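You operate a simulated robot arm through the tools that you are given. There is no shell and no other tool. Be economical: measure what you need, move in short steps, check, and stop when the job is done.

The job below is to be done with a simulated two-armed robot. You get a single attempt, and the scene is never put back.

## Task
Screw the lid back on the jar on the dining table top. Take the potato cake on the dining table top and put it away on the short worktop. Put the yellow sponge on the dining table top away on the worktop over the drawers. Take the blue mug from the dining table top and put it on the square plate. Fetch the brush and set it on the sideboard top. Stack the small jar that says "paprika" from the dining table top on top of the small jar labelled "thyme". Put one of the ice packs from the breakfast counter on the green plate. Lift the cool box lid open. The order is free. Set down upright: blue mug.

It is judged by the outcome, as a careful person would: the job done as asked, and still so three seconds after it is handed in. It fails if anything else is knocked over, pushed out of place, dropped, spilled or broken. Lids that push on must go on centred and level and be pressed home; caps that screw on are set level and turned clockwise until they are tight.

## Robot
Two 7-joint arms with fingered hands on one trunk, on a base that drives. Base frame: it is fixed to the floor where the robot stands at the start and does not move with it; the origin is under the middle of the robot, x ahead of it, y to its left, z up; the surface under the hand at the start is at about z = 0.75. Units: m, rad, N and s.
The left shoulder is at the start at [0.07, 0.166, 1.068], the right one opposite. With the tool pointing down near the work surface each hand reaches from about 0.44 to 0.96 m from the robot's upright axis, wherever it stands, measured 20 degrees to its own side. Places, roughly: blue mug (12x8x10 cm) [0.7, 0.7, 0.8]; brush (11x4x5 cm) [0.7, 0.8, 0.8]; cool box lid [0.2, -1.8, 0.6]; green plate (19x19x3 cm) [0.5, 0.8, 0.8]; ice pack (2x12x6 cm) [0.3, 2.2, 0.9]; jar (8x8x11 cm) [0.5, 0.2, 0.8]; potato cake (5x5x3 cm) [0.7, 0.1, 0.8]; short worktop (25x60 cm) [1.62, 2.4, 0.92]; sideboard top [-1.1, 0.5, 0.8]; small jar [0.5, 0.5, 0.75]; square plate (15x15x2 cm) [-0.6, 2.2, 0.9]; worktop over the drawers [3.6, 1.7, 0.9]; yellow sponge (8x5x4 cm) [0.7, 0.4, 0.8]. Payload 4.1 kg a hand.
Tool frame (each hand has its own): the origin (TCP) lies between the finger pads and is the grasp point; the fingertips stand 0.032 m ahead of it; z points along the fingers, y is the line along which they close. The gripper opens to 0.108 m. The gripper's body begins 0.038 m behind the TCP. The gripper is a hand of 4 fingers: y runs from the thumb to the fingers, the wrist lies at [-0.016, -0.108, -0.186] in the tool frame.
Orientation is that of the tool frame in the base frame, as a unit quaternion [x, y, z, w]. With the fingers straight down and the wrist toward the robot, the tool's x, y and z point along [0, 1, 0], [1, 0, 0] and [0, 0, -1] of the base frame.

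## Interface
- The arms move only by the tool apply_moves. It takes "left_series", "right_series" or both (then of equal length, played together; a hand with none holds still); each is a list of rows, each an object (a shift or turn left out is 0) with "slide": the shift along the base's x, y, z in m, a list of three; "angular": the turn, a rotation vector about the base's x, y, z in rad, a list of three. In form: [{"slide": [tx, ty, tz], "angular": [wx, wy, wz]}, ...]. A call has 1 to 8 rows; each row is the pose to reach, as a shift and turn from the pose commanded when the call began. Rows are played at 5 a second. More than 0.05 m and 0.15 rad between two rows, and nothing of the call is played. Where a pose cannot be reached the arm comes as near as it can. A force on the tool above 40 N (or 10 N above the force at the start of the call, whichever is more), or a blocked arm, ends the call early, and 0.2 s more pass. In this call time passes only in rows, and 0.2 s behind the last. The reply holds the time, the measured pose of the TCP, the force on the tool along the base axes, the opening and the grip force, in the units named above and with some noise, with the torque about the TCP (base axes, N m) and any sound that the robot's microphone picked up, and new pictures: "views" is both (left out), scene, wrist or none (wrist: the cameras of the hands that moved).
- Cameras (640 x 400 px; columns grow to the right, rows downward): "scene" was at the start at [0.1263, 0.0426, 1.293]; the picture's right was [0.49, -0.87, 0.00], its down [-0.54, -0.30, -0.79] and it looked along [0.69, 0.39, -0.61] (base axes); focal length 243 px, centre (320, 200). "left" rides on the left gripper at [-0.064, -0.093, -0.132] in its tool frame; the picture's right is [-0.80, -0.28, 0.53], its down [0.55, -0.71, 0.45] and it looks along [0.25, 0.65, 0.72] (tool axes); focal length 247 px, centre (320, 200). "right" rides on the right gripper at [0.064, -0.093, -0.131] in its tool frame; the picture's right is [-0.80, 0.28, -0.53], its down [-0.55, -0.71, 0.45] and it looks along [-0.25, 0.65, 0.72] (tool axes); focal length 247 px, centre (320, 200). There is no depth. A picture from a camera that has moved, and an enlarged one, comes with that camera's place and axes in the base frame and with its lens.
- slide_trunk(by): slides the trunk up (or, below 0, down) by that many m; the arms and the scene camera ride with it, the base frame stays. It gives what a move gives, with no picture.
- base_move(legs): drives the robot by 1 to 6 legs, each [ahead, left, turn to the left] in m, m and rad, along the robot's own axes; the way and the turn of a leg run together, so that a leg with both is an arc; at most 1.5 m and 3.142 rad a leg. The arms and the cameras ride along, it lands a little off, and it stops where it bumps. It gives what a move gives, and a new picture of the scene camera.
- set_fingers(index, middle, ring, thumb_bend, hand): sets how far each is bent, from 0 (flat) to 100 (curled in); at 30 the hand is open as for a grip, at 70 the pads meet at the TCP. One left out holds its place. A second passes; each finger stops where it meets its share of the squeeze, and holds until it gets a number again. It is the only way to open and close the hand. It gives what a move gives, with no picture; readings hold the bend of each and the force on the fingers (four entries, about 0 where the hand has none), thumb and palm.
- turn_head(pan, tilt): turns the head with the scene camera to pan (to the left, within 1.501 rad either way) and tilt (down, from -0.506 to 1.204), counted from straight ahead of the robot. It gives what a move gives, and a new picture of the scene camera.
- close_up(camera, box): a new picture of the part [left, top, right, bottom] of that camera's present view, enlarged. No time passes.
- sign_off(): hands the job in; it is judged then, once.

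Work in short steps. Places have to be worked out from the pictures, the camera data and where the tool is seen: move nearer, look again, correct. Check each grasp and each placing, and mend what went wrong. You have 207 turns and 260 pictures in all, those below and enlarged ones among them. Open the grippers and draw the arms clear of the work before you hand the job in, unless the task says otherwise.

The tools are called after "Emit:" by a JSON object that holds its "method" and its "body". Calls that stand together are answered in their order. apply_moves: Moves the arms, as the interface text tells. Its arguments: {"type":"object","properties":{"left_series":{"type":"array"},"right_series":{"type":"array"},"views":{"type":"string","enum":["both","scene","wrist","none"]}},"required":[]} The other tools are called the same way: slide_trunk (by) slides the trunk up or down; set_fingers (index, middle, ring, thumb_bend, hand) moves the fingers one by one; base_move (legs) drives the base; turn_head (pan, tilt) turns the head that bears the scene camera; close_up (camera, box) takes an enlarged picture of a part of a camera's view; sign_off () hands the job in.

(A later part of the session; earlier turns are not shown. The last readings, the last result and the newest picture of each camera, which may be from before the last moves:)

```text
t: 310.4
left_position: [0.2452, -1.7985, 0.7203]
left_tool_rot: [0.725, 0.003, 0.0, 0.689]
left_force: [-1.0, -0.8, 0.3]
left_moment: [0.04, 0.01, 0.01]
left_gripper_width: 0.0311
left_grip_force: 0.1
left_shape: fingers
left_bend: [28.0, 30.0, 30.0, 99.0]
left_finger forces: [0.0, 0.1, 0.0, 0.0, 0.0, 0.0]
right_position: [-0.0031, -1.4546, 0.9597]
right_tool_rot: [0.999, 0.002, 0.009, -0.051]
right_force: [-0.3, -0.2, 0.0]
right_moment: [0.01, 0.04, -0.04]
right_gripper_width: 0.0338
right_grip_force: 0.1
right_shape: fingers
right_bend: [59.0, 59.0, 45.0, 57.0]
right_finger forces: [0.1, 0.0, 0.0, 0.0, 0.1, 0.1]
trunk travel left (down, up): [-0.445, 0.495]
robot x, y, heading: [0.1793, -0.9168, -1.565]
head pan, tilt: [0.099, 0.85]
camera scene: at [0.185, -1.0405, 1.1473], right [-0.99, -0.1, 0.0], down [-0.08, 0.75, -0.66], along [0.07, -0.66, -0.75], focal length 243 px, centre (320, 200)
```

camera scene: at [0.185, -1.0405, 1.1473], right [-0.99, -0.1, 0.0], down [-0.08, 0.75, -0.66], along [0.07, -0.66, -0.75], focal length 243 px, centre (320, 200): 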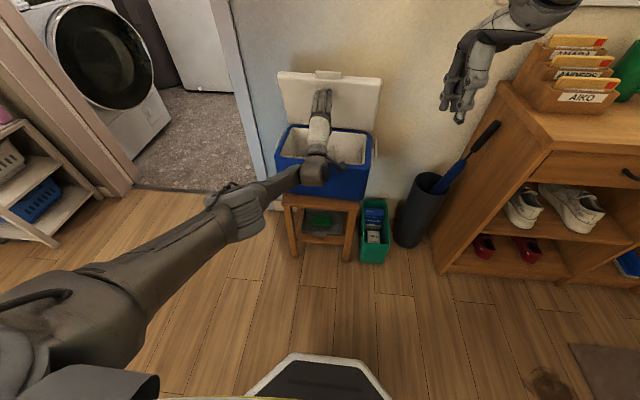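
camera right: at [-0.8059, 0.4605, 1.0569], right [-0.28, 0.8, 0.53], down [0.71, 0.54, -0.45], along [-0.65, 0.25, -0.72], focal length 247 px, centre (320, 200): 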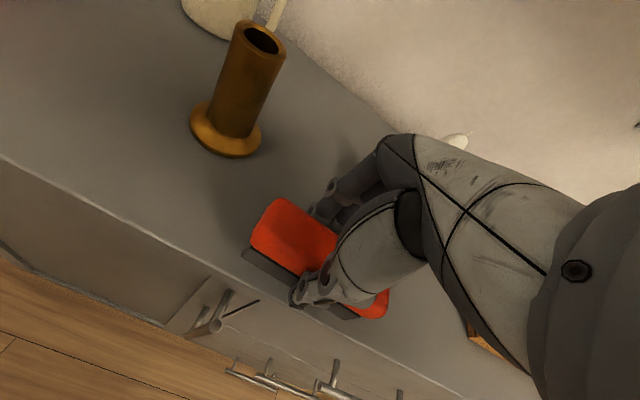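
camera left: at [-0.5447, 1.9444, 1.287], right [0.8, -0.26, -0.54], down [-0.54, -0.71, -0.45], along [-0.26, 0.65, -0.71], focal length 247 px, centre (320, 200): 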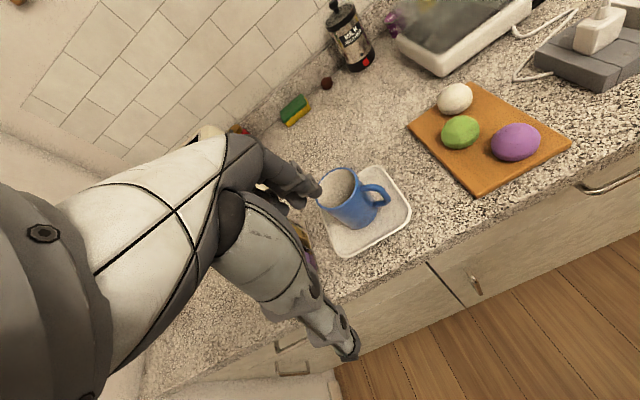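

The lid stands fully open with no load on the fingers. I withdraw the hand slowly and check that it stays.

Emit:
{"method": "apply_moves", "body": {"left_series": [{"slide": [0, 0.02, 0.005]}, {"slide": [0, 0.05, 0.015]}, {"slide": [0, 0.09, 0.03]}, {"slide": [0, 0.13, 0.05]}, {"slide": [0, 0.17, 0.07]}, {"slide": [0, 0.21, 0.09]}, {"slide": [0.02, 0.24, 0.11]}, {"slide": [0.04, 0.27, 0.13]}], "views": "scene"}}

Emit:
{"method": "close_up", "body": {"camera": "scene", "box": [255, 50, 395, 200]}}

```text
t: 312.2
left_position: [0.2858, -1.5278, 0.8509]
left_tool_rot: [0.723, 0.003, 0.0, 0.69]
left_force: [-0.2, 0.7, -0.2]
left_moment: [-0.04, 0.01, -0.02]
left_gripper_width: 0.031
left_grip_force: 0.0
left_shape: fingers
left_bend: [28.0, 30.0, 30.0, 99.0]
left_finger forces: [0.0, 0.0, 0.0, 0.0, 0.1, 0.1]
right_position: [-0.0037, -1.4545, 0.9609]
right_tool_rot: [0.999, 0.0, 0.009, -0.051]
right_force: [0.2, -0.1, -0.2]
right_moment: [-0.03, 0.01, -0.02]
right_gripper_width: 0.0339
right_grip_force: 0.2
right_shape: fingers
right_bend: [59.0, 59.0, 45.0, 57.0]
right_finger forces: [0.0, 0.1, 0.0, 0.1, 0.1, 0.1]
trunk travel left (down, up): [-0.445, 0.495]
robot x, y, heading: [0.1774, -0.913, -1.566]
head pan, tilt: [0.099, 0.85]
camera scene: at [0.1857, -1.0401, 1.1476], right [-0.99, -0.1, 0.0], down [-0.08, 0.75, -0.66], along [0.07, -0.66, -0.75], focal length 243 px, centre (320, 200)
```

scene: 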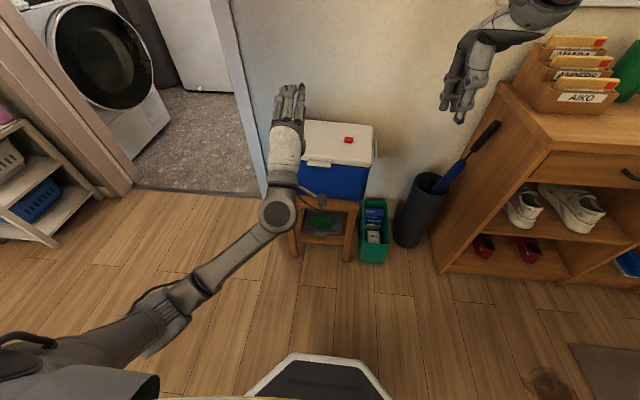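

```text
2.67 times, centred on (325, 125) of scene
camera zoom: at [0.1857, -1.0401, 1.1476], right [-0.99, -0.1, 0.0], down [-0.08, 0.75, -0.66], along [0.07, -0.66, -0.75], focal length 648 px, centre (307, 400)
```

zoom: 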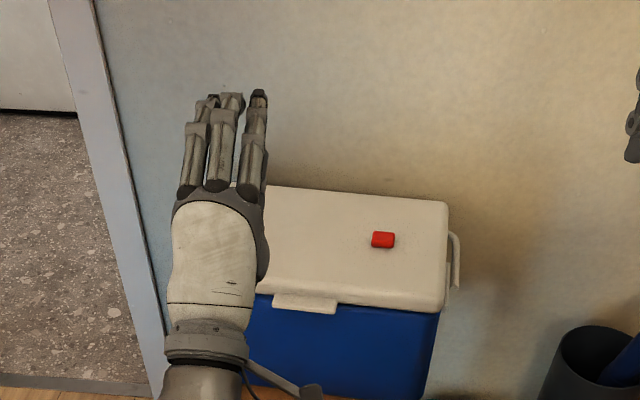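

It wasn't past vertical and fell shut. I repeat the same approach and will push it back farther this time.

Emit:
{"method": "apply_moves", "body": {"left_series": [{"slide": [-0.01, 0.0, -0.045]}, {"slide": [-0.02, 0.0, -0.09]}, {"slide": [-0.03, 0.0, -0.135]}, {"slide": [-0.041, 0.0, -0.18]}, {"slide": [-0.041, 0.0, -0.225]}, {"slide": [-0.041, -0.0, -0.27]}, {"slide": [-0.041, -0.035, -0.295]}, {"slide": [-0.041, -0.075, -0.314]}], "views": "none"}}

Emit:
{"method": "apply_moves", "body": {"left_series": [{"slide": [0, -0.014, 0]}, {"slide": [0, -0.026, 0]}, {"slide": [0, -0.026, 0.02]}, {"slide": [0, -0.026, 0.04]}, {"slide": [0, -0.032, 0.06]}, {"slide": [0, -0.043, 0.08]}, {"slide": [0, -0.056, 0.1]}, {"slide": [0, -0.07, 0.12]}], "views": "scene"}}

```text
t: 314.0
left_position: [0.2438, -1.6031, 0.5357]
left_tool_rot: [0.724, 0.003, 0.0, 0.69]
left_force: [-0.5, 0.6, 0.3]
left_moment: [-0.02, -0.02, 0.02]
left_gripper_width: 0.0308
left_grip_force: 0.0
left_shape: fingers
left_bend: [28.0, 30.0, 30.0, 99.0]
left_finger forces: [0.0, 0.1, 0.1, 0.0, 0.0, 0.1]
right_position: [-0.0029, -1.4546, 0.9589]
right_tool_rot: [0.999, 0.0, 0.009, -0.052]
right_force: [-0.9, -0.4, 0.3]
right_moment: [-0.02, -0.02, -0.04]
right_gripper_width: 0.0338
right_grip_force: 0.1
right_shape: fingers
right_bend: [59.0, 59.0, 45.0, 57.0]
right_finger forces: [0.1, 0.1, 0.0, 0.0, 0.0, 0.0]
trunk travel left (down, up): [-0.445, 0.495]
robot x, y, heading: [0.1747, -0.9125, -1.568]
head pan, tilt: [0.099, 0.85]
```

```text
t: 315.8
left_position: [0.243, -1.6723, 0.6586]
left_tool_rot: [0.723, 0.003, 0.0, 0.69]
left_force: [-1.2, 5.1, 2.4]
left_moment: [-0.41, -0.04, -0.09]
left_gripper_width: 0.0315
left_grip_force: 3.2
left_shape: fingers
left_bend: [27.0, 30.0, 30.0, 99.0]
left_finger forces: [6.5, 0.1, 0.0, 0.0, 0.1, 0.1]
right_position: [-0.0021, -1.4529, 0.9589]
right_tool_rot: [0.999, 0.001, 0.008, -0.051]
right_force: [-0.1, 0.5, 0.3]
right_moment: [0.04, 0.01, 0.01]
right_gripper_width: 0.0337
right_grip_force: 0.1
right_shape: fingers
right_bend: [59.0, 59.0, 45.0, 57.0]
right_finger forces: [0.0, 0.0, 0.0, 0.0, 0.0, 0.0]
trunk travel left (down, up): [-0.445, 0.495]
robot x, y, heading: [0.1739, -0.9127, -1.567]
head pan, tilt: [0.099, 0.85]
camera scene: at [0.1854, -1.04, 1.1476], right [-0.99, -0.1, 0.0], down [-0.08, 0.75, -0.66], along [0.07, -0.66, -0.75], focal length 243 px, centre (320, 200)
```

scene: 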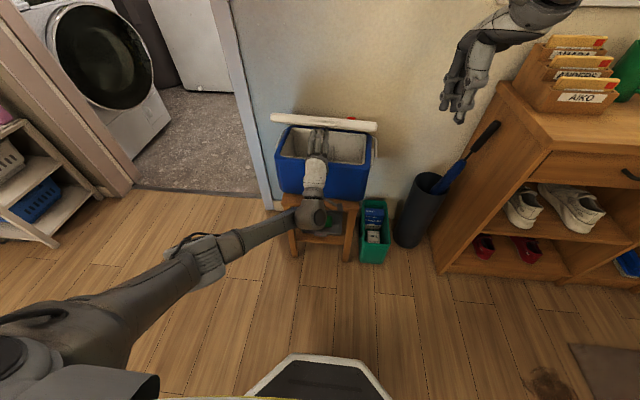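

Same good state. I push back along the arc again, then farther by moving the base a little forward.

Emit:
{"method": "apply_moves", "body": {"left_series": [{"slide": [0, -0.006, 0.015]}, {"slide": [0, -0.018, 0.03]}, {"slide": [0, -0.036, 0.045]}, {"slide": [0, -0.056, 0.058]}, {"slide": [0, -0.078, 0.07]}, {"slide": [0, -0.1, 0.08]}, {"slide": [0, -0.122, 0.088]}, {"slide": [0, -0.145, 0.095]}], "views": "none"}}

Emit:
{"method": "apply_moves", "body": {"left_series": [{"slide": [0, -0.01, 0.005]}, {"slide": [0, -0.02, 0.01]}, {"slide": [0, -0.03, 0.01]}, {"slide": [0, -0.04, 0.01]}, {"slide": [0, -0.05, 0.01]}], "views": "scene"}}

Emit:
{"method": "close_up", "body": {"camera": "scene", "box": [255, 40, 395, 190]}}

```text
t: 317.6
left_position: [0.2427, -1.8186, 0.7513]
left_tool_rot: [0.724, 0.005, 0.001, 0.69]
left_force: [-0.7, 0.2, -0.3]
left_moment: [-0.05, 0.0, 0.02]
left_gripper_width: 0.0308
left_grip_force: 0.2
left_shape: fingers
left_bend: [28.0, 30.0, 30.0, 99.0]
left_finger forces: [0.1, 0.4, 0.1, 0.1, 0.1, 0.0]
right_position: [-0.0038, -1.4539, 0.9591]
right_tool_rot: [0.999, 0.001, 0.01, -0.052]
right_force: [-0.2, -0.1, 0.3]
right_moment: [0.01, -0.01, 0.03]
right_gripper_width: 0.0335
right_grip_force: 0.0
right_shape: fingers
right_bend: [59.0, 59.0, 45.0, 57.0]
right_finger forces: [0.0, 0.0, 0.1, 0.0, 0.1, 0.0]
trunk travel left (down, up): [-0.445, 0.495]
robot x, y, heading: [0.1788, -0.9107, -1.568]
head pan, tilt: [0.099, 0.85]
```

```text
t: 318.8
left_position: [0.2427, -1.8279, 0.7579]
left_tool_rot: [0.725, 0.004, 0.001, 0.689]
left_force: [0.5, 0.2, -0.4]
left_moment: [0.02, 0.01, 0.03]
left_gripper_width: 0.0308
left_grip_force: 0.1
left_shape: fingers
left_bend: [28.0, 30.0, 30.0, 99.0]
left_finger forces: [0.0, 0.1, 0.0, 0.0, 0.0, 0.1]
left hand out of reach, approached as far as the arm can: row 2, 3, 4, 5
right_position: [-0.0035, -1.4541, 0.96]
right_tool_rot: [0.999, 0.0, 0.008, -0.051]
right_force: [-0.4, 0.0, 0.1]
right_moment: [0.04, 0.01, 0.01]
right_gripper_width: 0.0338
right_grip_force: 0.0
right_shape: fingers
right_bend: [59.0, 59.0, 45.0, 57.0]
right_finger forces: [0.0, 0.0, 0.0, 0.0, 0.1, 0.0]
trunk travel left (down, up): [-0.445, 0.495]
robot x, y, heading: [0.1714, -0.9142, -1.567]
head pan, tilt: [0.099, 0.85]
camera scene: at [0.1855, -1.0408, 1.1475], right [-0.99, -0.1, 0.0], down [-0.08, 0.75, -0.66], along [0.07, -0.66, -0.75], focal length 243 px, centre (320, 200)
```

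scene: 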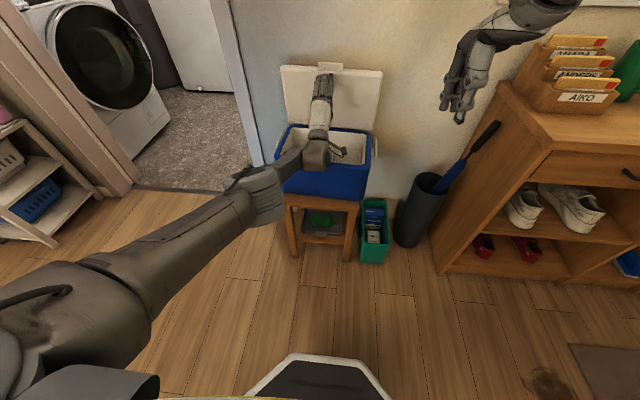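

```text
2.67 times, centred on (325, 115) of scene
camera zoom: at [0.1855, -1.0408, 1.1475], right [-0.99, -0.1, 0.0], down [-0.08, 0.75, -0.66], along [0.07, -0.66, -0.75], focal length 648 px, centre (307, 427)
```

zoom: 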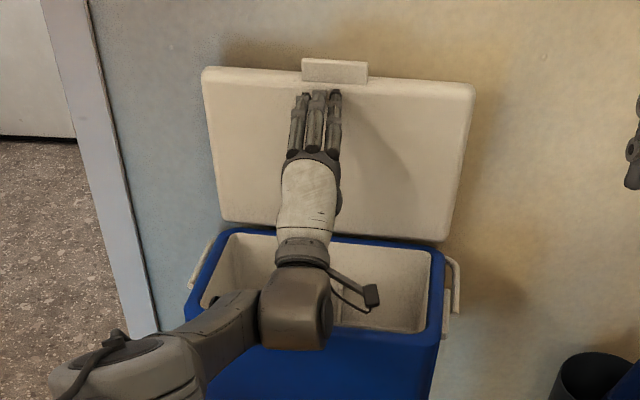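

The lid is about vertical. I inch the base forward to tip it past.

Emit:
{"method": "base_move", "body": {"legs": [[0.06, 0, 0]]}}

Emit:
{"method": "close_up", "body": {"camera": "scene", "box": [255, 40, 395, 190]}}

```text
t: 319.8
left_position: [0.2426, -1.8774, 0.7599]
left_tool_rot: [0.72, 0.002, -0.001, 0.694]
left_force: [1.2, 13.9, -0.5]
left_moment: [-0.87, 0.05, 0.16]
left_gripper_width: 0.0308
left_grip_force: 6.1
left_shape: fingers
left_bend: [28.0, 30.0, 30.0, 99.0]
left_finger forces: [0.0, 13.2, 0.0, 0.0, 0.1, 0.1]
right_position: [-0.0028, -1.5064, 0.9601]
right_tool_rot: [0.999, 0.001, 0.008, -0.05]
right_force: [-0.4, 0.8, 0.0]
right_moment: [0.01, -0.01, 0.02]
right_gripper_width: 0.034
right_grip_force: 0.0
right_shape: fingers
right_bend: [59.0, 59.0, 45.0, 57.0]
right_finger forces: [0.1, 0.1, 0.0, 0.0, 0.0, 0.1]
trunk travel left (down, up): [-0.445, 0.495]
robot x, y, heading: [0.1732, -0.9662, -1.564]
head pan, tilt: [0.099, 0.85]
stopped in leg 1: the force on the tool passed its limit at 73 N (the readings are from after the stop); the commanded pose is now the measured one
camera scene: at [0.1864, -1.0916, 1.1477], right [-0.99, -0.11, 0.0], down [-0.08, 0.75, -0.66], along [0.07, -0.66, -0.75], focal length 243 px, centre (320, 200)
```

scene: 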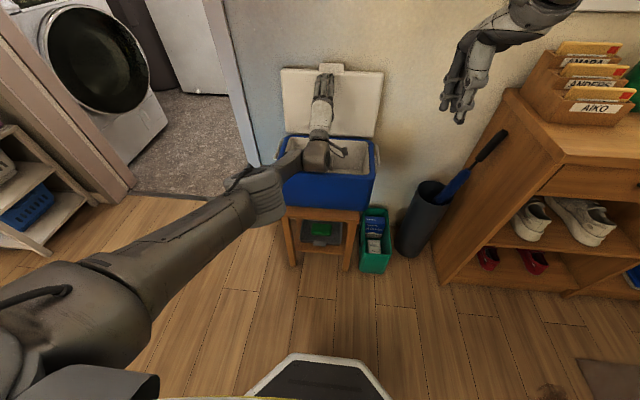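

```text
2.67 times, centred on (325, 115) of scene
camera zoom: at [0.1864, -1.0916, 1.1477], right [-0.99, -0.11, 0.0], down [-0.08, 0.75, -0.66], along [0.07, -0.66, -0.75], focal length 648 px, centre (307, 427)
```

zoom: 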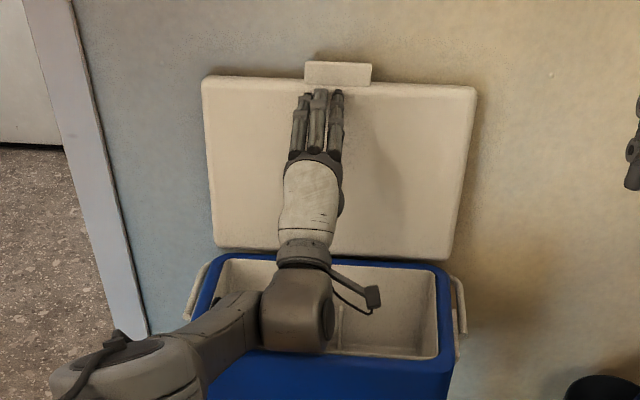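

The lid is now firmly against its stop/wall. I withdraw 3 cm and see if it stays.

Emit:
{"method": "apply_moves", "body": {"left_series": [{"slide": [0, 0.006, 0]}, {"slide": [0, 0.014, 0]}, {"slide": [0, 0.022, 0]}, {"slide": [0, 0.03, 0]}, {"slide": [0, 0.03, 0]}, {"slide": [0, 0.03, 0]}], "views": "none"}}

Emit:
{"method": "close_up", "body": {"camera": "scene", "box": [255, 40, 395, 190]}}

Emit:
{"method": "close_up", "body": {"camera": "left", "box": [0, 0, 640, 400]}}

```text
t: 321.2
left_position: [0.2423, -1.8445, 0.7739]
left_tool_rot: [0.714, 0.004, 0.001, 0.7]
left_force: [-0.5, 0.8, -0.2]
left_moment: [-0.02, -0.02, 0.0]
left_gripper_width: 0.0306
left_grip_force: 0.1
left_shape: fingers
left_bend: [28.0, 30.0, 30.0, 99.0]
left_finger forces: [0.0, 0.0, 0.1, 0.0, 0.1, 0.0]
right_position: [-0.002, -1.4991, 0.9648]
right_tool_rot: [0.999, 0.002, 0.009, -0.047]
right_force: [-0.3, -0.3, -0.5]
right_moment: [-0.02, 0.04, -0.01]
right_gripper_width: 0.0339
right_grip_force: 0.0
right_shape: fingers
right_bend: [59.0, 59.0, 45.0, 57.0]
right_finger forces: [0.0, 0.0, 0.0, 0.1, 0.1, 0.0]
trunk travel left (down, up): [-0.445, 0.495]
robot x, y, heading: [0.1767, -0.9672, -1.569]
head pan, tilt: [0.099, 0.85]
```

```text
2.67 times, centred on (325, 115) of scene
camera zoom: at [0.1867, -1.0841, 1.149], right [-0.99, -0.11, 0.0], down [-0.08, 0.74, -0.67], along [0.07, -0.66, -0.75], focal length 648 px, centre (307, 427)
```

zoom: 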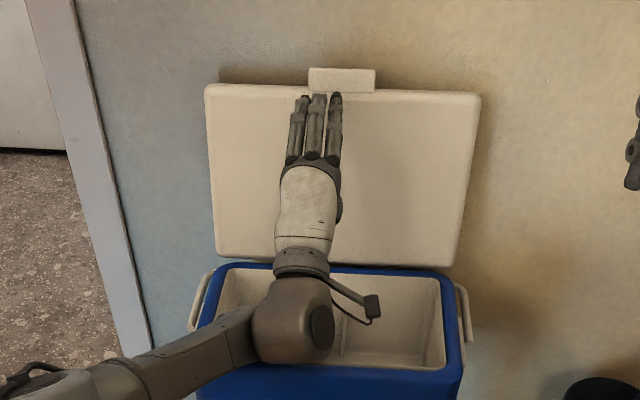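

```text
1.00 times, centred on (320, 200) of left (not enlarged: the box is as wide or as high as the picture)
camera zoom: at [0.1773, -1.7115, 0.6841], right [-0.8, -0.53, -0.29], down [0.55, -0.43, -0.72], along [0.25, -0.73, 0.63], focal length 247 px, centre (320, 200)
```

zoom: 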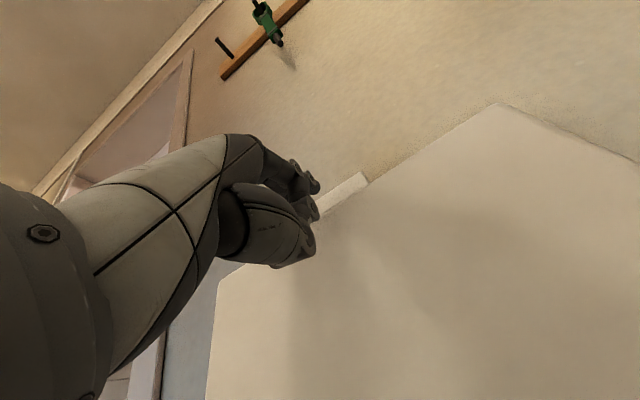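

Fingers are unloaded and the lid stays. I withdraw farther in small steps and look again.

Emit:
{"method": "apply_moves", "body": {"left_series": [{"slide": [0, 0.015, 0]}, {"slide": [0, 0.03, 0]}, {"slide": [0, 0.05, 0.005]}, {"slide": [0, 0.07, 0.01]}, {"slide": [0, 0.07, 0.01]}, {"slide": [0, 0.07, 0.01]}], "views": "scene"}}

```text
t: 322.6
left_position: [0.2433, -1.7728, 0.7901]
left_tool_rot: [0.712, 0.005, -0.001, 0.702]
left_force: [-0.3, -0.4, 0.0]
left_moment: [0.0, 0.0, -0.03]
left_gripper_width: 0.0307
left_grip_force: 0.1
left_shape: fingers
left_bend: [28.0, 30.0, 30.0, 99.0]
left_finger forces: [0.0, 0.0, 0.0, 0.0, 0.1, 0.0]
right_position: [-0.0019, -1.4987, 0.9662]
right_tool_rot: [0.999, 0.0, 0.008, -0.046]
right_force: [0.0, 0.9, -1.2]
right_moment: [0.01, 0.0, 0.0]
right_gripper_width: 0.0337
right_grip_force: 0.1
right_shape: fingers
right_bend: [59.0, 59.0, 45.0, 57.0]
right_finger forces: [0.0, 0.0, 0.0, 0.0, 0.0, 0.0]
trunk travel left (down, up): [-0.445, 0.495]
robot x, y, heading: [0.1778, -0.9605, -1.564]
head pan, tilt: [0.099, 0.85]
camera scene: at [0.1866, -1.0807, 1.1492], right [-0.99, -0.11, 0.0], down [-0.08, 0.74, -0.67], along [0.07, -0.67, -0.74], focal length 243 px, centre (320, 200)
```

scene: 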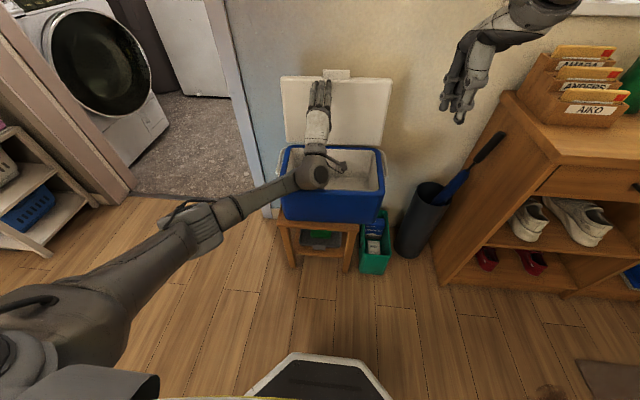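

The lid stays up on its own. I withdraw the left hand completely.

Emit:
{"method": "apply_moves", "body": {"left_series": [{"slide": [0, 0.03, 0.01]}, {"slide": [0, 0.07, 0.025]}, {"slide": [0, 0.11, 0.045]}, {"slide": [0.01, 0.15, 0.065]}, {"slide": [0.03, 0.185, 0.085]}, {"slide": [0.05, 0.22, 0.105]}, {"slide": [0.07, 0.25, 0.125]}], "views": "scene"}}

Emit:
{"method": "base_move", "body": {"legs": [[-0.3, 0, 0]]}}

Emit:
{"method": "close_up", "body": {"camera": "scene", "box": [230, 20, 430, 190]}}

```text
t: 324.2
left_position: [0.3105, -1.5278, 0.8926]
left_tool_rot: [0.721, 0.002, 0.0, 0.693]
left_force: [0.0, 0.8, 0.1]
left_moment: [0.0, 0.02, 0.04]
left_gripper_width: 0.0307
left_grip_force: 0.0
left_shape: fingers
left_bend: [28.0, 30.0, 30.0, 99.0]
left_finger forces: [0.1, 0.1, 0.0, 0.0, 0.0, 0.0]
right_position: [-0.0012, -1.5067, 0.9602]
right_tool_rot: [0.999, 0.001, 0.008, -0.05]
right_force: [-0.4, 0.2, 0.4]
right_moment: [-0.04, 0.0, 0.01]
right_gripper_width: 0.0338
right_grip_force: 0.0
right_shape: fingers
right_bend: [59.0, 59.0, 45.0, 57.0]
right_finger forces: [0.1, 0.0, 0.0, 0.1, 0.1, 0.0]
trunk travel left (down, up): [-0.445, 0.495]
robot x, y, heading: [0.1788, -0.9665, -1.567]
head pan, tilt: [0.099, 0.85]
camera scene: at [0.1861, -1.0928, 1.1476], right [-0.99, -0.11, 0.0], down [-0.08, 0.75, -0.66], along [0.07, -0.66, -0.75], focal length 243 px, centre (320, 200)
```

scene: 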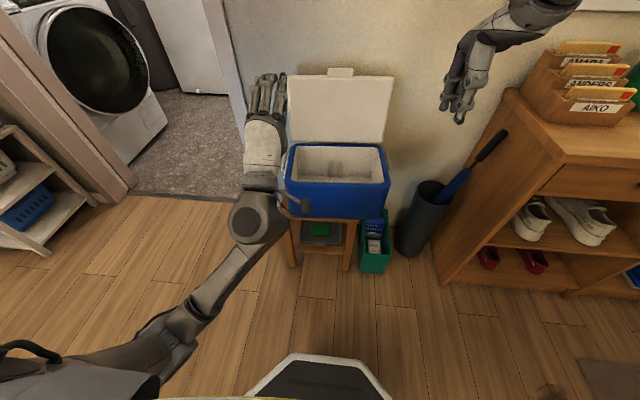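

```text
t: 326.3
left_position: [0.3095, -1.2288, 0.8939]
left_tool_rot: [0.721, 0.002, -0.001, 0.693]
left_force: [-0.2, 0.3, 0.2]
left_moment: [0.01, 0.03, 0.0]
left_gripper_width: 0.0307
left_grip_force: 0.0
left_shape: fingers
left_bend: [28.0, 30.0, 30.0, 99.0]
left_finger forces: [0.0, 0.0, 0.0, 0.0, 0.1, 0.0]
right_position: [-0.003, -1.209, 0.9603]
right_tool_rot: [0.999, 0.001, 0.009, -0.051]
right_force: [-0.1, -0.1, -0.2]
right_moment: [-0.01, 0.01, 0.0]
right_gripper_width: 0.0337
right_grip_force: 0.1
right_shape: fingers
right_bend: [59.0, 59.0, 45.0, 57.0]
right_finger forces: [0.1, 0.0, 0.0, 0.1, 0.0, 0.1]
trunk travel left (down, up): [-0.445, 0.495]
robot x, y, heading: [0.1763, -0.6668, -1.563]
head pan, tilt: [0.099, 0.85]
camera scene: at [0.1843, -0.7941, 1.1476], right [-0.99, -0.11, 0.0], down [-0.08, 0.75, -0.66], along [0.07, -0.66, -0.75], focal length 243 px, centre (320, 200)
```

scene: 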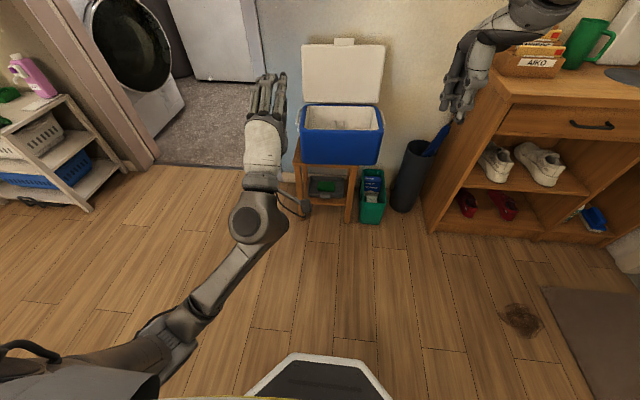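

```text
2.35 times, centred on (330, 105) of scene
camera zoom: at [0.1843, -0.7941, 1.1476], right [-0.99, -0.11, 0.0], down [-0.08, 0.75, -0.66], along [0.07, -0.66, -0.75], focal length 572 px, centre (296, 424)
```

zoom: 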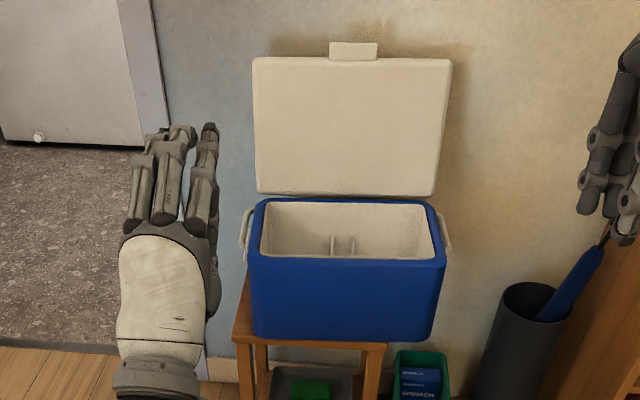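

The lid is open and stays, but the cool box has crept ~7 cm sideways on its stool. I'll nudge it back: first pose the right hand pointing forward, low, to its right side.

Emit:
{"method": "apply_moves", "body": {"right_series": [{"slide": [-0.006, 0, -0.03], "angular": [-0.145, 0, 0]}, {"slide": [-0.012, 0, -0.06], "angular": [-0.29, 0, 0]}, {"slide": [-0.018, 0, -0.09], "angular": [-0.435, 0, 0]}, {"slide": [-0.024, 0, -0.12], "angular": [-0.58, 0, 0]}, {"slide": [-0.03, 0, -0.15], "angular": [-0.725, 0, 0]}, {"slide": [-0.036, 0, -0.18], "angular": [-0.87, 0, 0]}, {"slide": [-0.042, 0, -0.21], "angular": [-1.015, 0, 0]}, {"slide": [-0.05, 0, -0.25], "angular": [-1.16, 0, 0]}], "views": "none"}}

Emit:
{"method": "apply_moves", "body": {"right_series": [{"slide": [-0.01, 0, -0.045], "angular": [-0.12, 0, 0]}, {"slide": [-0.02, 0, -0.09], "angular": [-0.24, 0, 0]}, {"slide": [-0.02, 0, -0.13], "angular": [-0.36, 0, 0]}, {"slide": [-0.02, 0, -0.17], "angular": [-0.46, 0, 0]}, {"slide": [-0.02, 0, -0.205], "angular": [-0.46, 0, 0]}], "views": "none"}}

Emit:
{"method": "base_move", "body": {"legs": [[0.33, 0, 0]]}}

```text
t: 328.1
left_position: [0.3094, -1.2284, 0.8935]
left_tool_rot: [0.721, 0.002, 0.0, 0.693]
left_force: [0.4, 0.2, -0.1]
left_moment: [-0.01, 0.01, -0.01]
left_gripper_width: 0.0308
left_grip_force: 0.1
left_shape: fingers
left_bend: [28.0, 30.0, 30.0, 99.0]
left_finger forces: [0.0, 0.0, 0.0, 0.0, 0.0, 0.0]
right_position: [-0.0928, -1.2055, 0.7195]
right_tool_rot: [0.864, 0.012, 0.015, 0.502]
right_force: [-0.4, -0.2, -0.3]
right_moment: [-0.01, -0.03, 0.02]
right_gripper_width: 0.0341
right_grip_force: 0.0
right_shape: fingers
right_bend: [59.0, 59.0, 45.0, 57.0]
right_finger forces: [0.0, 0.1, 0.1, 0.0, 0.0, 0.1]
right hand out of reach, approached as far as the arm can: row 5, 6, 7, 8
trunk travel left (down, up): [-0.445, 0.495]
robot x, y, heading: [0.1733, -0.6687, -1.559]
head pan, tilt: [0.099, 0.85]
```

```text
t: 329.3
left_position: [0.3096, -1.2294, 0.8916]
left_tool_rot: [0.72, 0.003, 0.001, 0.694]
left_force: [-0.8, -1.2, 0.3]
left_moment: [0.0, -0.06, -0.01]
left_gripper_width: 0.0306
left_grip_force: 0.1
left_shape: fingers
left_bend: [28.0, 30.0, 30.0, 99.0]
left_finger forces: [0.0, 0.0, 0.1, 0.0, 0.0, 0.1]
right_position: [-0.1424, -1.2065, 0.5084]
right_tool_rot: [0.726, 0.009, 0.02, 0.688]
right_force: [0.1, -0.3, 0.0]
right_moment: [-0.02, -0.01, -0.01]
right_gripper_width: 0.0343
right_grip_force: 0.1
right_shape: fingers
right_bend: [59.0, 59.0, 45.0, 57.0]
right_finger forces: [0.0, 0.0, 0.0, 0.1, 0.0, 0.0]
right hand out of reach, approached as far as the arm can: row 1, 2, 3, 4, 5
trunk travel left (down, up): [-0.445, 0.495]
robot x, y, heading: [0.1731, -0.666, -1.562]
head pan, tilt: [0.099, 0.85]
```

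```text
t: 331.5
left_position: [0.3108, -1.5625, 0.8918]
left_tool_rot: [0.721, 0.002, -0.001, 0.693]
left_force: [-0.5, -0.5, -0.1]
left_moment: [-0.01, 0.0, 0.01]
left_gripper_width: 0.0307
left_grip_force: 0.0
left_shape: fingers
left_bend: [28.0, 30.0, 30.0, 99.0]
left_finger forces: [0.1, 0.0, 0.0, 0.1, 0.1, 0.0]
right_position: [-0.1425, -1.5393, 0.5085]
right_tool_rot: [0.726, 0.009, 0.02, 0.688]
right_force: [-0.1, -0.4, -1.0]
right_moment: [-0.04, 0.05, -0.01]
right_gripper_width: 0.0341
right_grip_force: 0.0
right_shape: fingers
right_bend: [59.0, 59.0, 45.0, 57.0]
right_finger forces: [0.0, 0.0, 0.0, 0.0, 0.1, 0.0]
trunk travel left (down, up): [-0.445, 0.495]
robot x, y, heading: [0.1772, -0.9996, -1.567]
head pan, tilt: [0.099, 0.85]
camera scene: at [0.1863, -1.1276, 1.1474], right [-0.99, -0.11, 0.0], down [-0.08, 0.75, -0.66], along [0.07, -0.66, -0.75], focal length 243 px, centre (320, 200)
```

scene: 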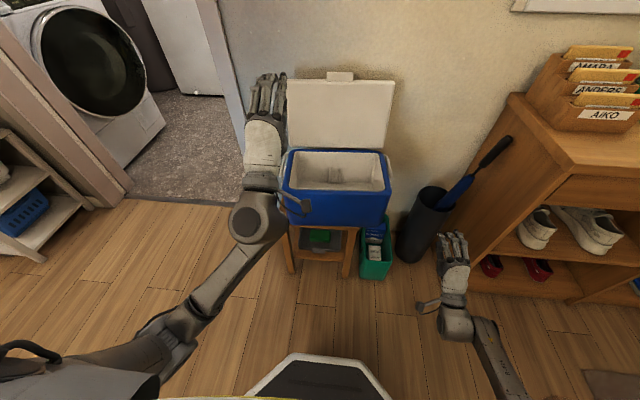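

The gap beside the umbrella bin is too narrow for that. Instead I'll use the left hand, fingers down inside the open box, to push its inner left wall gently toward +x. First I turn the hand upright and close the fingers.

Emit:
{"method": "apply_moves", "body": {"left_series": [{"slide": [-0.007, -0.005, 0.015], "angular": [0.145, 0, 0]}, {"slide": [-0.014, -0.01, 0.03], "angular": [0.29, 0, 0]}, {"slide": [-0.021, -0.02, 0.045], "angular": [0.435, 0, 0]}, {"slide": [-0.028, -0.03, 0.06], "angular": [0.58, 0, 0]}, {"slide": [-0.035, -0.045, 0.06], "angular": [0.725, 0, 0]}, {"slide": [-0.042, -0.06, 0.06], "angular": [0.87, 0, 0]}, {"slide": [-0.05, -0.08, 0.06], "angular": [1.015, 0, 0]}, {"slide": [-0.056, -0.1, 0.06], "angular": [1.16, 0, 0]}], "views": "none"}}

Emit:
{"method": "set_fingers", "body": {"hand": "left", "index": 68, "middle": 68, "ring": 68, "thumb_bend": 66}}

Emit:
{"method": "apply_moves", "body": {"left_series": [{"slide": [0, -0.025, 0], "angular": [0.12, 0, 0]}, {"slide": [0, -0.05, 0], "angular": [0.24, 0, 0]}, {"slide": [0, -0.075, 0], "angular": [0.36, 0, 0]}, {"slide": [0, -0.1, -0.02], "angular": [0.36, 0, 0]}, {"slide": [0, -0.1, -0.07], "angular": [0.36, 0, 0]}, {"slide": [0, -0.1, -0.12], "angular": [0.36, 0, 0]}, {"slide": [0, -0.1, -0.17], "angular": [0.36, 0, 0]}, {"slide": [0, -0.1, -0.22], "angular": [0.36, 0, 0]}], "views": "scene"}}

```text
t: 333.3
left_position: [0.2551, -1.6624, 0.9525]
left_tool_rot: [0.983, 0.002, 0.001, 0.182]
left_force: [-0.3, -0.3, 0.7]
left_moment: [-0.01, 0.06, -0.03]
left_gripper_width: 0.0308
left_grip_force: 0.1
left_shape: fingers
left_bend: [28.0, 30.0, 30.0, 99.0]
left_finger forces: [0.1, 0.1, 0.1, 0.1, 0.1, 0.0]
right_position: [-0.1421, -1.5373, 0.5092]
right_tool_rot: [0.725, 0.008, 0.019, 0.688]
right_force: [0.9, -0.1, 0.1]
right_moment: [-0.01, -0.03, -0.02]
right_gripper_width: 0.0339
right_grip_force: 0.2
right_shape: fingers
right_bend: [59.0, 59.0, 45.0, 57.0]
right_finger forces: [0.0, 0.1, 0.1, 0.1, 0.0, 0.0]
trunk travel left (down, up): [-0.445, 0.495]
robot x, y, heading: [0.1783, -0.9986, -1.567]
head pan, tilt: [0.099, 0.85]
```

```text
t: 334.3
left_position: [0.2559, -1.662, 0.9528]
left_tool_rot: [0.983, 0.001, 0.001, 0.184]
left_force: [0.7, 0.1, 0.0]
left_moment: [0.01, 0.0, 0.02]
left_gripper_width: 0.0107
left_grip_force: 0.0
left_shape: fingers
left_bend: [68.0, 68.0, 68.0, 66.0]
left_finger forces: [0.0, 0.0, 0.0, 0.0, 0.1, 0.0]
right_position: [-0.1413, -1.5395, 0.5088]
right_tool_rot: [0.726, 0.008, 0.019, 0.688]
right_force: [-0.5, 1.4, 0.1]
right_moment: [-0.04, 0.01, -0.01]
right_gripper_width: 0.0344
right_grip_force: 0.0
right_shape: fingers
right_bend: [59.0, 59.0, 45.0, 57.0]
right_finger forces: [0.0, 0.1, 0.0, 0.0, 0.0, 0.0]
trunk travel left (down, up): [-0.445, 0.495]
robot x, y, heading: [0.1774, -0.9978, -1.567]
head pan, tilt: [0.099, 0.85]
```

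```text
t: 336.1
left_position: [0.2541, -1.7621, 0.7323]
left_tool_rot: [1.0, 0.001, 0.001, 0.005]
left_force: [0.1, -0.5, -1.2]
left_moment: [0.02, 0.05, -0.04]
left_gripper_width: 0.0106
left_grip_force: 0.1
left_shape: fingers
left_bend: [68.0, 68.0, 68.0, 66.0]
left_finger forces: [0.0, 0.0, 0.1, 0.1, 0.0, 0.1]
right_position: [-0.1423, -1.5388, 0.5084]
right_tool_rot: [0.726, 0.009, 0.02, 0.688]
right_force: [0.3, 0.7, -0.1]
right_moment: [0.0, -0.01, 0.0]
right_gripper_width: 0.0344
right_grip_force: 0.1
right_shape: fingers
right_bend: [59.0, 59.0, 45.0, 57.0]
right_finger forces: [0.0, 0.0, 0.0, 0.0, 0.0, 0.1]
trunk travel left (down, up): [-0.445, 0.495]
robot x, y, heading: [0.1755, -0.9991, -1.566]
head pan, tilt: [0.099, 0.85]
camera scene: at [0.1863, -1.1275, 1.1475], right [-0.99, -0.11, 0.0], down [-0.08, 0.75, -0.66], along [0.07, -0.66, -0.75], focal length 243 px, centre (320, 200)
```

scene: 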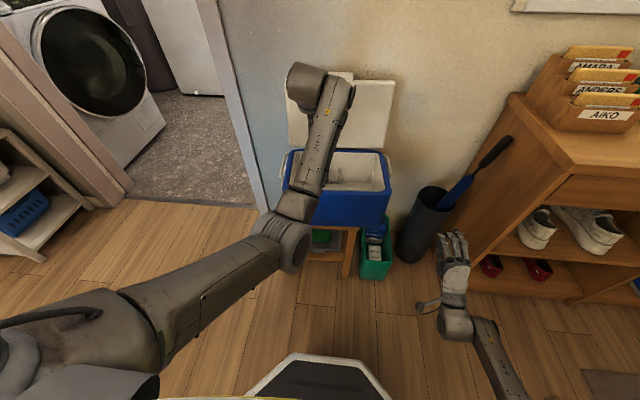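

I lower the fingertips just inside the box.

Emit:
{"method": "apply_moves", "body": {"left_series": [{"slide": [0, 0, -0.04]}, {"slide": [0, 0, -0.08]}, {"slide": [0, 0, -0.115]}, {"slide": [0.01, 0, -0.115]}, {"slide": [0.02, 0, -0.115]}, {"slide": [0.03, 0, -0.115]}], "views": "none"}}

Emit:
{"method": "close_up", "body": {"camera": "scene", "box": [255, 50, 415, 260]}}

```text
t: 337.5
left_position: [0.2858, -1.7612, 0.6168]
left_tool_rot: [1.0, 0.001, 0.001, 0.005]
left_force: [-0.2, -0.4, -0.7]
left_moment: [-0.02, 0.0, 0.02]
left_gripper_width: 0.0103
left_grip_force: 0.1
left_shape: fingers
left_bend: [68.0, 68.0, 68.0, 66.0]
left_finger forces: [0.1, 0.0, 0.1, 0.1, 0.1, 0.0]
right_position: [-0.1422, -1.5392, 0.5087]
right_tool_rot: [0.726, 0.008, 0.019, 0.687]
right_force: [-1.5, 0.9, 1.0]
right_moment: [-0.02, -0.02, 0.0]
right_gripper_width: 0.0342
right_grip_force: 0.1
right_shape: fingers
right_bend: [59.0, 59.0, 45.0, 57.0]
right_finger forces: [0.0, 0.0, 0.1, 0.0, 0.0, 0.0]
trunk travel left (down, up): [-0.445, 0.495]
robot x, y, heading: [0.1795, -0.9971, -1.561]
head pan, tilt: [0.099, 0.85]
```

```text
1.90 times, centred on (335, 155) of scene
camera zoom: at [0.1863, -1.1271, 1.1475], right [-0.99, -0.11, 0.0], down [-0.08, 0.75, -0.66], along [0.07, -0.66, -0.75], focal length 463 px, centre (291, 286)
```

zoom: 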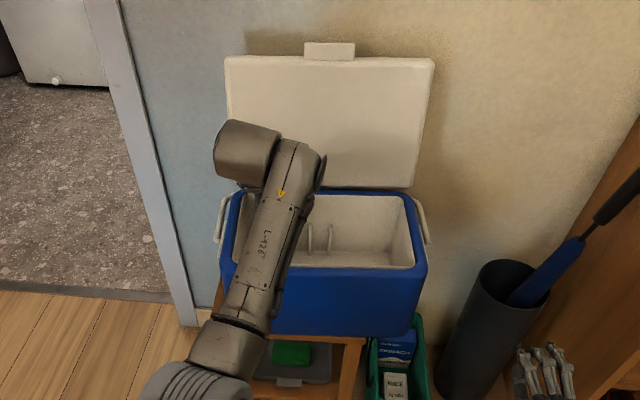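

Now push slowly toward +x, watching the force.

Emit:
{"method": "apply_moves", "body": {"left_series": [{"slide": [0.01, 0, 0]}, {"slide": [0.02, 0, 0]}, {"slide": [0.03, 0, 0]}, {"slide": [0.04, 0, 0]}, {"slide": [0.05, 0, 0]}, {"slide": [0.06, 0, 0]}], "views": "none"}}

Emit:
{"method": "close_up", "body": {"camera": "scene", "box": [255, 50, 415, 260]}}

```text
t: 338.9
left_position: [0.3459, -1.7613, 0.617]
left_tool_rot: [1.0, 0.001, 0.001, 0.006]
left_force: [-4.1, -1.0, 0.2]
left_moment: [0.0, 0.06, -0.09]
left_gripper_width: 0.0107
left_grip_force: 2.2
left_shape: fingers
left_bend: [68.0, 68.0, 68.0, 66.0]
left_finger forces: [0.1, 0.0, 3.7, 0.0, 0.0, 0.0]
right_position: [-0.1419, -1.5387, 0.509]
right_tool_rot: [0.726, 0.009, 0.02, 0.688]
right_force: [-0.5, 0.3, -0.1]
right_moment: [-0.03, 0.01, -0.02]
right_gripper_width: 0.0341
right_grip_force: 0.0
right_shape: fingers
right_bend: [59.0, 59.0, 45.0, 57.0]
right_finger forces: [0.0, 0.0, 0.0, 0.0, 0.0, 0.0]
trunk travel left (down, up): [-0.445, 0.495]
robot x, y, heading: [0.1757, -0.999, -1.565]
head pan, tilt: [0.099, 0.85]
```

```text
1.90 times, centred on (335, 155) of scene
camera zoom: at [0.1861, -1.1271, 1.1475], right [-0.99, -0.11, 0.0], down [-0.08, 0.75, -0.66], along [0.07, -0.66, -0.75], focal length 463 px, centre (291, 286)
```

zoom: 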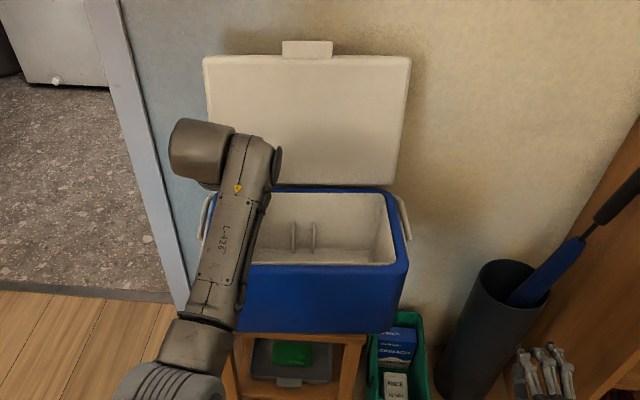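

It slides easily and the lid stays open. I push another 4.5 cm.

Emit:
{"method": "apply_moves", "body": {"left_series": [{"slide": [0.01, 0, 0]}, {"slide": [0.02, 0, 0]}, {"slide": [0.03, 0, 0]}, {"slide": [0.04, 0, 0]}, {"slide": [0.045, 0, 0]}, {"slide": [0.035, 0, 0]}, {"slide": [0.02, 0, 0]}], "views": "none"}}

Emit:
{"method": "close_up", "body": {"camera": "scene", "box": [235, 50, 415, 270]}}

```text
t: 340.5
left_position: [0.365, -1.7611, 0.6179]
left_tool_rot: [1.0, 0.002, 0.002, 0.005]
left_force: [0.4, 0.2, -0.4]
left_moment: [0.01, -0.01, -0.01]
left_gripper_width: 0.0104
left_grip_force: 0.0
left_shape: fingers
left_bend: [68.0, 68.0, 68.0, 66.0]
left_finger forces: [0.1, 0.1, 0.0, 0.0, 0.0, 0.0]
right_position: [-0.1415, -1.5385, 0.5093]
right_tool_rot: [0.725, 0.008, 0.019, 0.688]
right_force: [-0.1, -0.1, -0.2]
right_moment: [0.02, -0.05, 0.03]
right_gripper_width: 0.0342
right_grip_force: 0.1
right_shape: fingers
right_bend: [59.0, 59.0, 45.0, 57.0]
right_finger forces: [0.1, 0.1, 0.0, 0.1, 0.0, 0.0]
trunk travel left (down, up): [-0.445, 0.495]
robot x, y, heading: [0.1809, -0.9977, -1.565]
head pan, tilt: [0.099, 0.85]
```

```text
1.82 times, centred on (325, 160) of scene
camera zoom: at [0.1863, -1.1271, 1.1475], right [-0.99, -0.11, 0.0], down [-0.08, 0.75, -0.66], along [0.07, -0.66, -0.75], focal length 442 px, centre (311, 273)
```

zoom: 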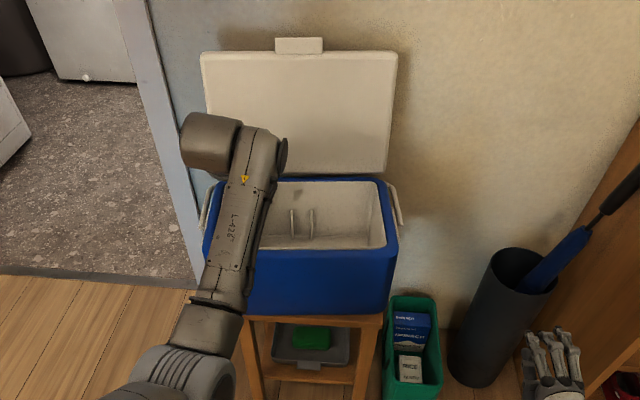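

The box is back centred on the stool with its lid open. I lift the left hand straight out and back away.

Emit:
{"method": "apply_moves", "body": {"left_series": [{"slide": [-0.01, 0, 0]}, {"slide": [-0.01, 0, 0.045]}, {"slide": [-0.01, 0, 0.09]}, {"slide": [-0.01, 0.005, 0.135]}, {"slide": [-0.01, 0.015, 0.18]}, {"slide": [-0.01, 0.03, 0.225]}, {"slide": [-0.01, 0.06, 0.26]}, {"slide": [-0.01, 0.1, 0.28]}], "views": "none"}}

Emit:
{"method": "base_move", "body": {"legs": [[-0.35, 0, 0]]}}

Emit:
{"method": "close_up", "body": {"camera": "scene", "box": [230, 20, 430, 200]}}

```text
t: 342.3
left_position: [0.3545, -1.6603, 0.8971]
left_tool_rot: [1.0, 0.001, 0.001, 0.004]
left_force: [-0.1, 0.3, -0.4]
left_moment: [-0.01, 0.04, 0.0]
left_gripper_width: 0.0104
left_grip_force: 0.1
left_shape: fingers
left_bend: [68.0, 68.0, 68.0, 66.0]
left_finger forces: [0.0, 0.0, 0.0, 0.0, 0.0, 0.0]
right_position: [-0.1413, -1.5385, 0.508]
right_tool_rot: [0.725, 0.009, 0.019, 0.688]
right_force: [0.0, -0.4, -0.5]
right_moment: [0.0, -0.01, 0.01]
right_gripper_width: 0.0341
right_grip_force: 0.0
right_shape: fingers
right_bend: [59.0, 59.0, 45.0, 57.0]
right_finger forces: [0.0, 0.1, 0.0, 0.0, 0.1, 0.0]
trunk travel left (down, up): [-0.445, 0.495]
robot x, y, heading: [0.1763, -1.004, -1.566]
head pan, tilt: [0.099, 0.85]
```

```text
t: 344.5
left_position: [0.3522, -1.3114, 0.8976]
left_tool_rot: [1.0, 0.002, 0.002, 0.006]
left_force: [-0.4, 0.0, 0.0]
left_moment: [0.0, 0.01, 0.0]
left_gripper_width: 0.0106
left_grip_force: 0.0
left_shape: fingers
left_bend: [68.0, 68.0, 68.0, 66.0]
left_finger forces: [0.0, 0.1, 0.0, 0.0, 0.0, 0.0]
right_position: [-0.1439, -1.1898, 0.5094]
right_tool_rot: [0.725, 0.008, 0.019, 0.688]
right_force: [0.7, -0.5, -0.3]
right_moment: [0.01, -0.03, 0.04]
right_gripper_width: 0.0342
right_grip_force: 0.0
right_shape: fingers
right_bend: [59.0, 59.0, 45.0, 57.0]
right_finger forces: [0.0, 0.0, 0.0, 0.1, 0.1, 0.1]
trunk travel left (down, up): [-0.445, 0.495]
robot x, y, heading: [0.1754, -0.6506, -1.57]
head pan, tilt: [0.099, 0.85]
camera scene: at [0.1841, -0.7773, 1.1476], right [-0.99, -0.11, 0.0], down [-0.08, 0.75, -0.66], along [0.07, -0.66, -0.75], focal length 243 px, centre (320, 200)
```

scene: 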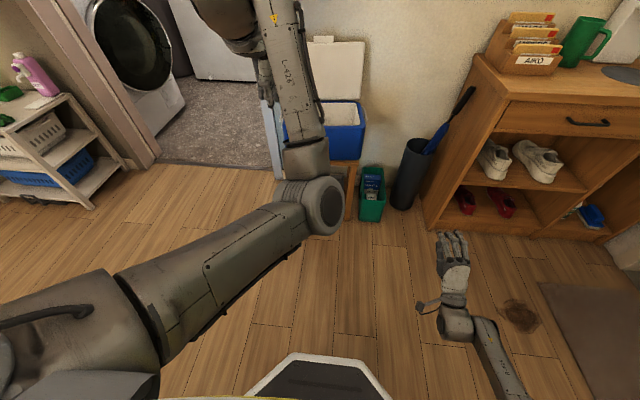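

```text
2.22 times, centred on (330, 110) of scene
camera zoom: at [0.1841, -0.7773, 1.1476], right [-0.99, -0.11, 0.0], down [-0.08, 0.75, -0.66], along [0.07, -0.66, -0.75], focal length 540 px, centre (298, 400)
```

zoom: 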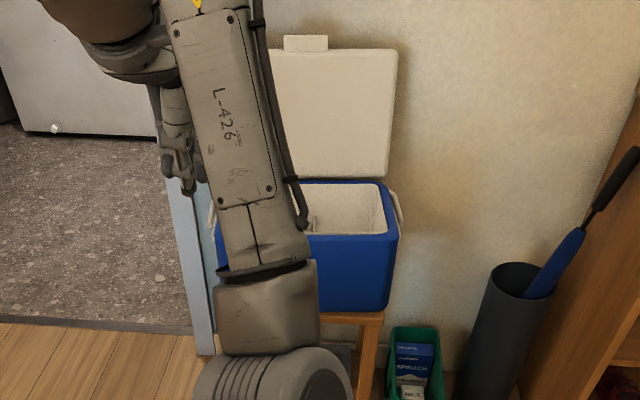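

All jobs are done and the lid stays up. I open both hands before handing in.

Emit:
{"method": "set_fingers", "body": {"hand": "left", "index": 30, "middle": 30, "ring": 30, "thumb_bend": 30}}

Emit:
{"method": "set_fingers", "body": {"hand": "right", "index": 30, "middle": 30, "ring": 30, "thumb_bend": 30}}

Emit:
{"method": "base_move", "body": {"legs": [[0.25, -0.3, 0], [-0.2, 0, -1.571]]}}

```text
t: 345.5
left_position: [0.3523, -1.3123, 0.8965]
left_tool_rot: [1.0, 0.001, 0.002, 0.005]
left_force: [-0.2, 0.6, -0.2]
left_moment: [-0.01, -0.01, -0.02]
left_gripper_width: 0.108
left_grip_force: 0.1
left_shape: fingers
left_bend: [30.0, 30.0, 30.0, 30.0]
left_finger forces: [0.1, 0.1, 0.1, 0.0, 0.0, 0.0]
right_position: [-0.1437, -1.1901, 0.5081]
right_tool_rot: [0.726, 0.007, 0.019, 0.688]
right_force: [-1.0, -0.5, 0.0]
right_moment: [-0.04, -0.01, 0.0]
right_gripper_width: 0.0341
right_grip_force: 0.1
right_shape: fingers
right_bend: [59.0, 59.0, 45.0, 57.0]
right_finger forces: [0.0, 0.0, 0.1, 0.1, 0.0, 0.1]
trunk travel left (down, up): [-0.445, 0.495]
robot x, y, heading: [0.1732, -0.6553, -1.573]
head pan, tilt: [0.099, 0.85]
```

```text
t: 346.5
left_position: [0.3525, -1.3123, 0.8953]
left_tool_rot: [1.0, 0.001, 0.002, 0.006]
left_force: [-0.2, 0.3, -0.2]
left_moment: [0.0, 0.0, 0.02]
left_gripper_width: 0.108
left_grip_force: 0.1
left_shape: fingers
left_bend: [30.0, 30.0, 30.0, 30.0]
left_finger forces: [0.1, 0.0, 0.1, 0.1, 0.0, 0.0]
right_position: [-0.1431, -1.1895, 0.5092]
right_tool_rot: [0.725, 0.009, 0.019, 0.689]
right_force: [-0.3, -1.4, 0.0]
right_moment: [-0.01, 0.03, 0.0]
right_gripper_width: 0.1079
right_grip_force: 0.0
right_shape: fingers
right_bend: [30.0, 30.0, 30.0, 30.0]
right_finger forces: [0.0, 0.0, 0.0, 0.0, 0.1, 0.0]
trunk travel left (down, up): [-0.445, 0.495]
robot x, y, heading: [0.1721, -0.6469, -1.565]
head pan, tilt: [0.099, 0.85]
```

```text
t: 352.8
left_position: [-0.6595, -0.946, 0.8973]
left_tool_rot: [-0.704, 0.71, 0.002, -0.005]
left_force: [-0.2, 0.1, 0.2]
left_moment: [0.01, -0.02, -0.01]
left_gripper_width: 0.1082
left_grip_force: 0.0
left_shape: fingers
left_bend: [30.0, 30.0, 30.0, 30.0]
left_finger forces: [0.0, 0.0, 0.0, 0.0, 0.0, 0.0]
right_position: [-0.5328, -0.4513, 0.5094]
right_tool_rot: [0.517, -0.509, -0.474, 0.499]
right_force: [0.2, 0.2, 0.2]
right_moment: [-0.01, 0.0, -0.04]
right_gripper_width: 0.1081
right_grip_force: 0.1
right_shape: fingers
right_bend: [30.0, 30.0, 30.0, 30.0]
right_finger forces: [0.0, 0.0, 0.1, 0.1, 0.0, 0.0]
trunk travel left (down, up): [-0.445, 0.495]
robot x, y, heading: [0.0015, -0.7727, 3.134]
head pan, tilt: [0.099, 0.85]
cut short: leg 2
camera scene: at [-0.1227, -0.7822, 1.1475], right [-0.1, 1.0, 0.0], down [0.75, 0.07, -0.66], along [-0.66, -0.06, -0.75], focal length 243 px, centre (320, 200)
```

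scene: 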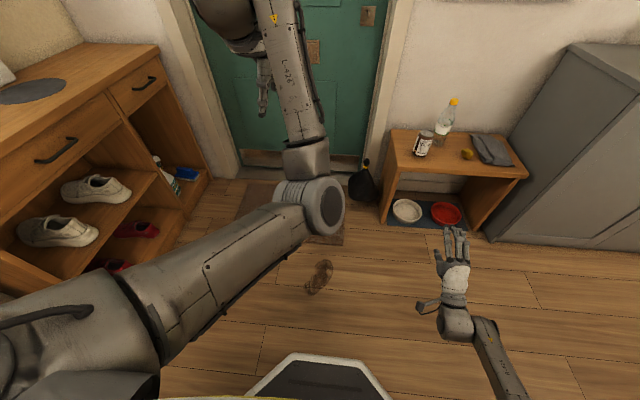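

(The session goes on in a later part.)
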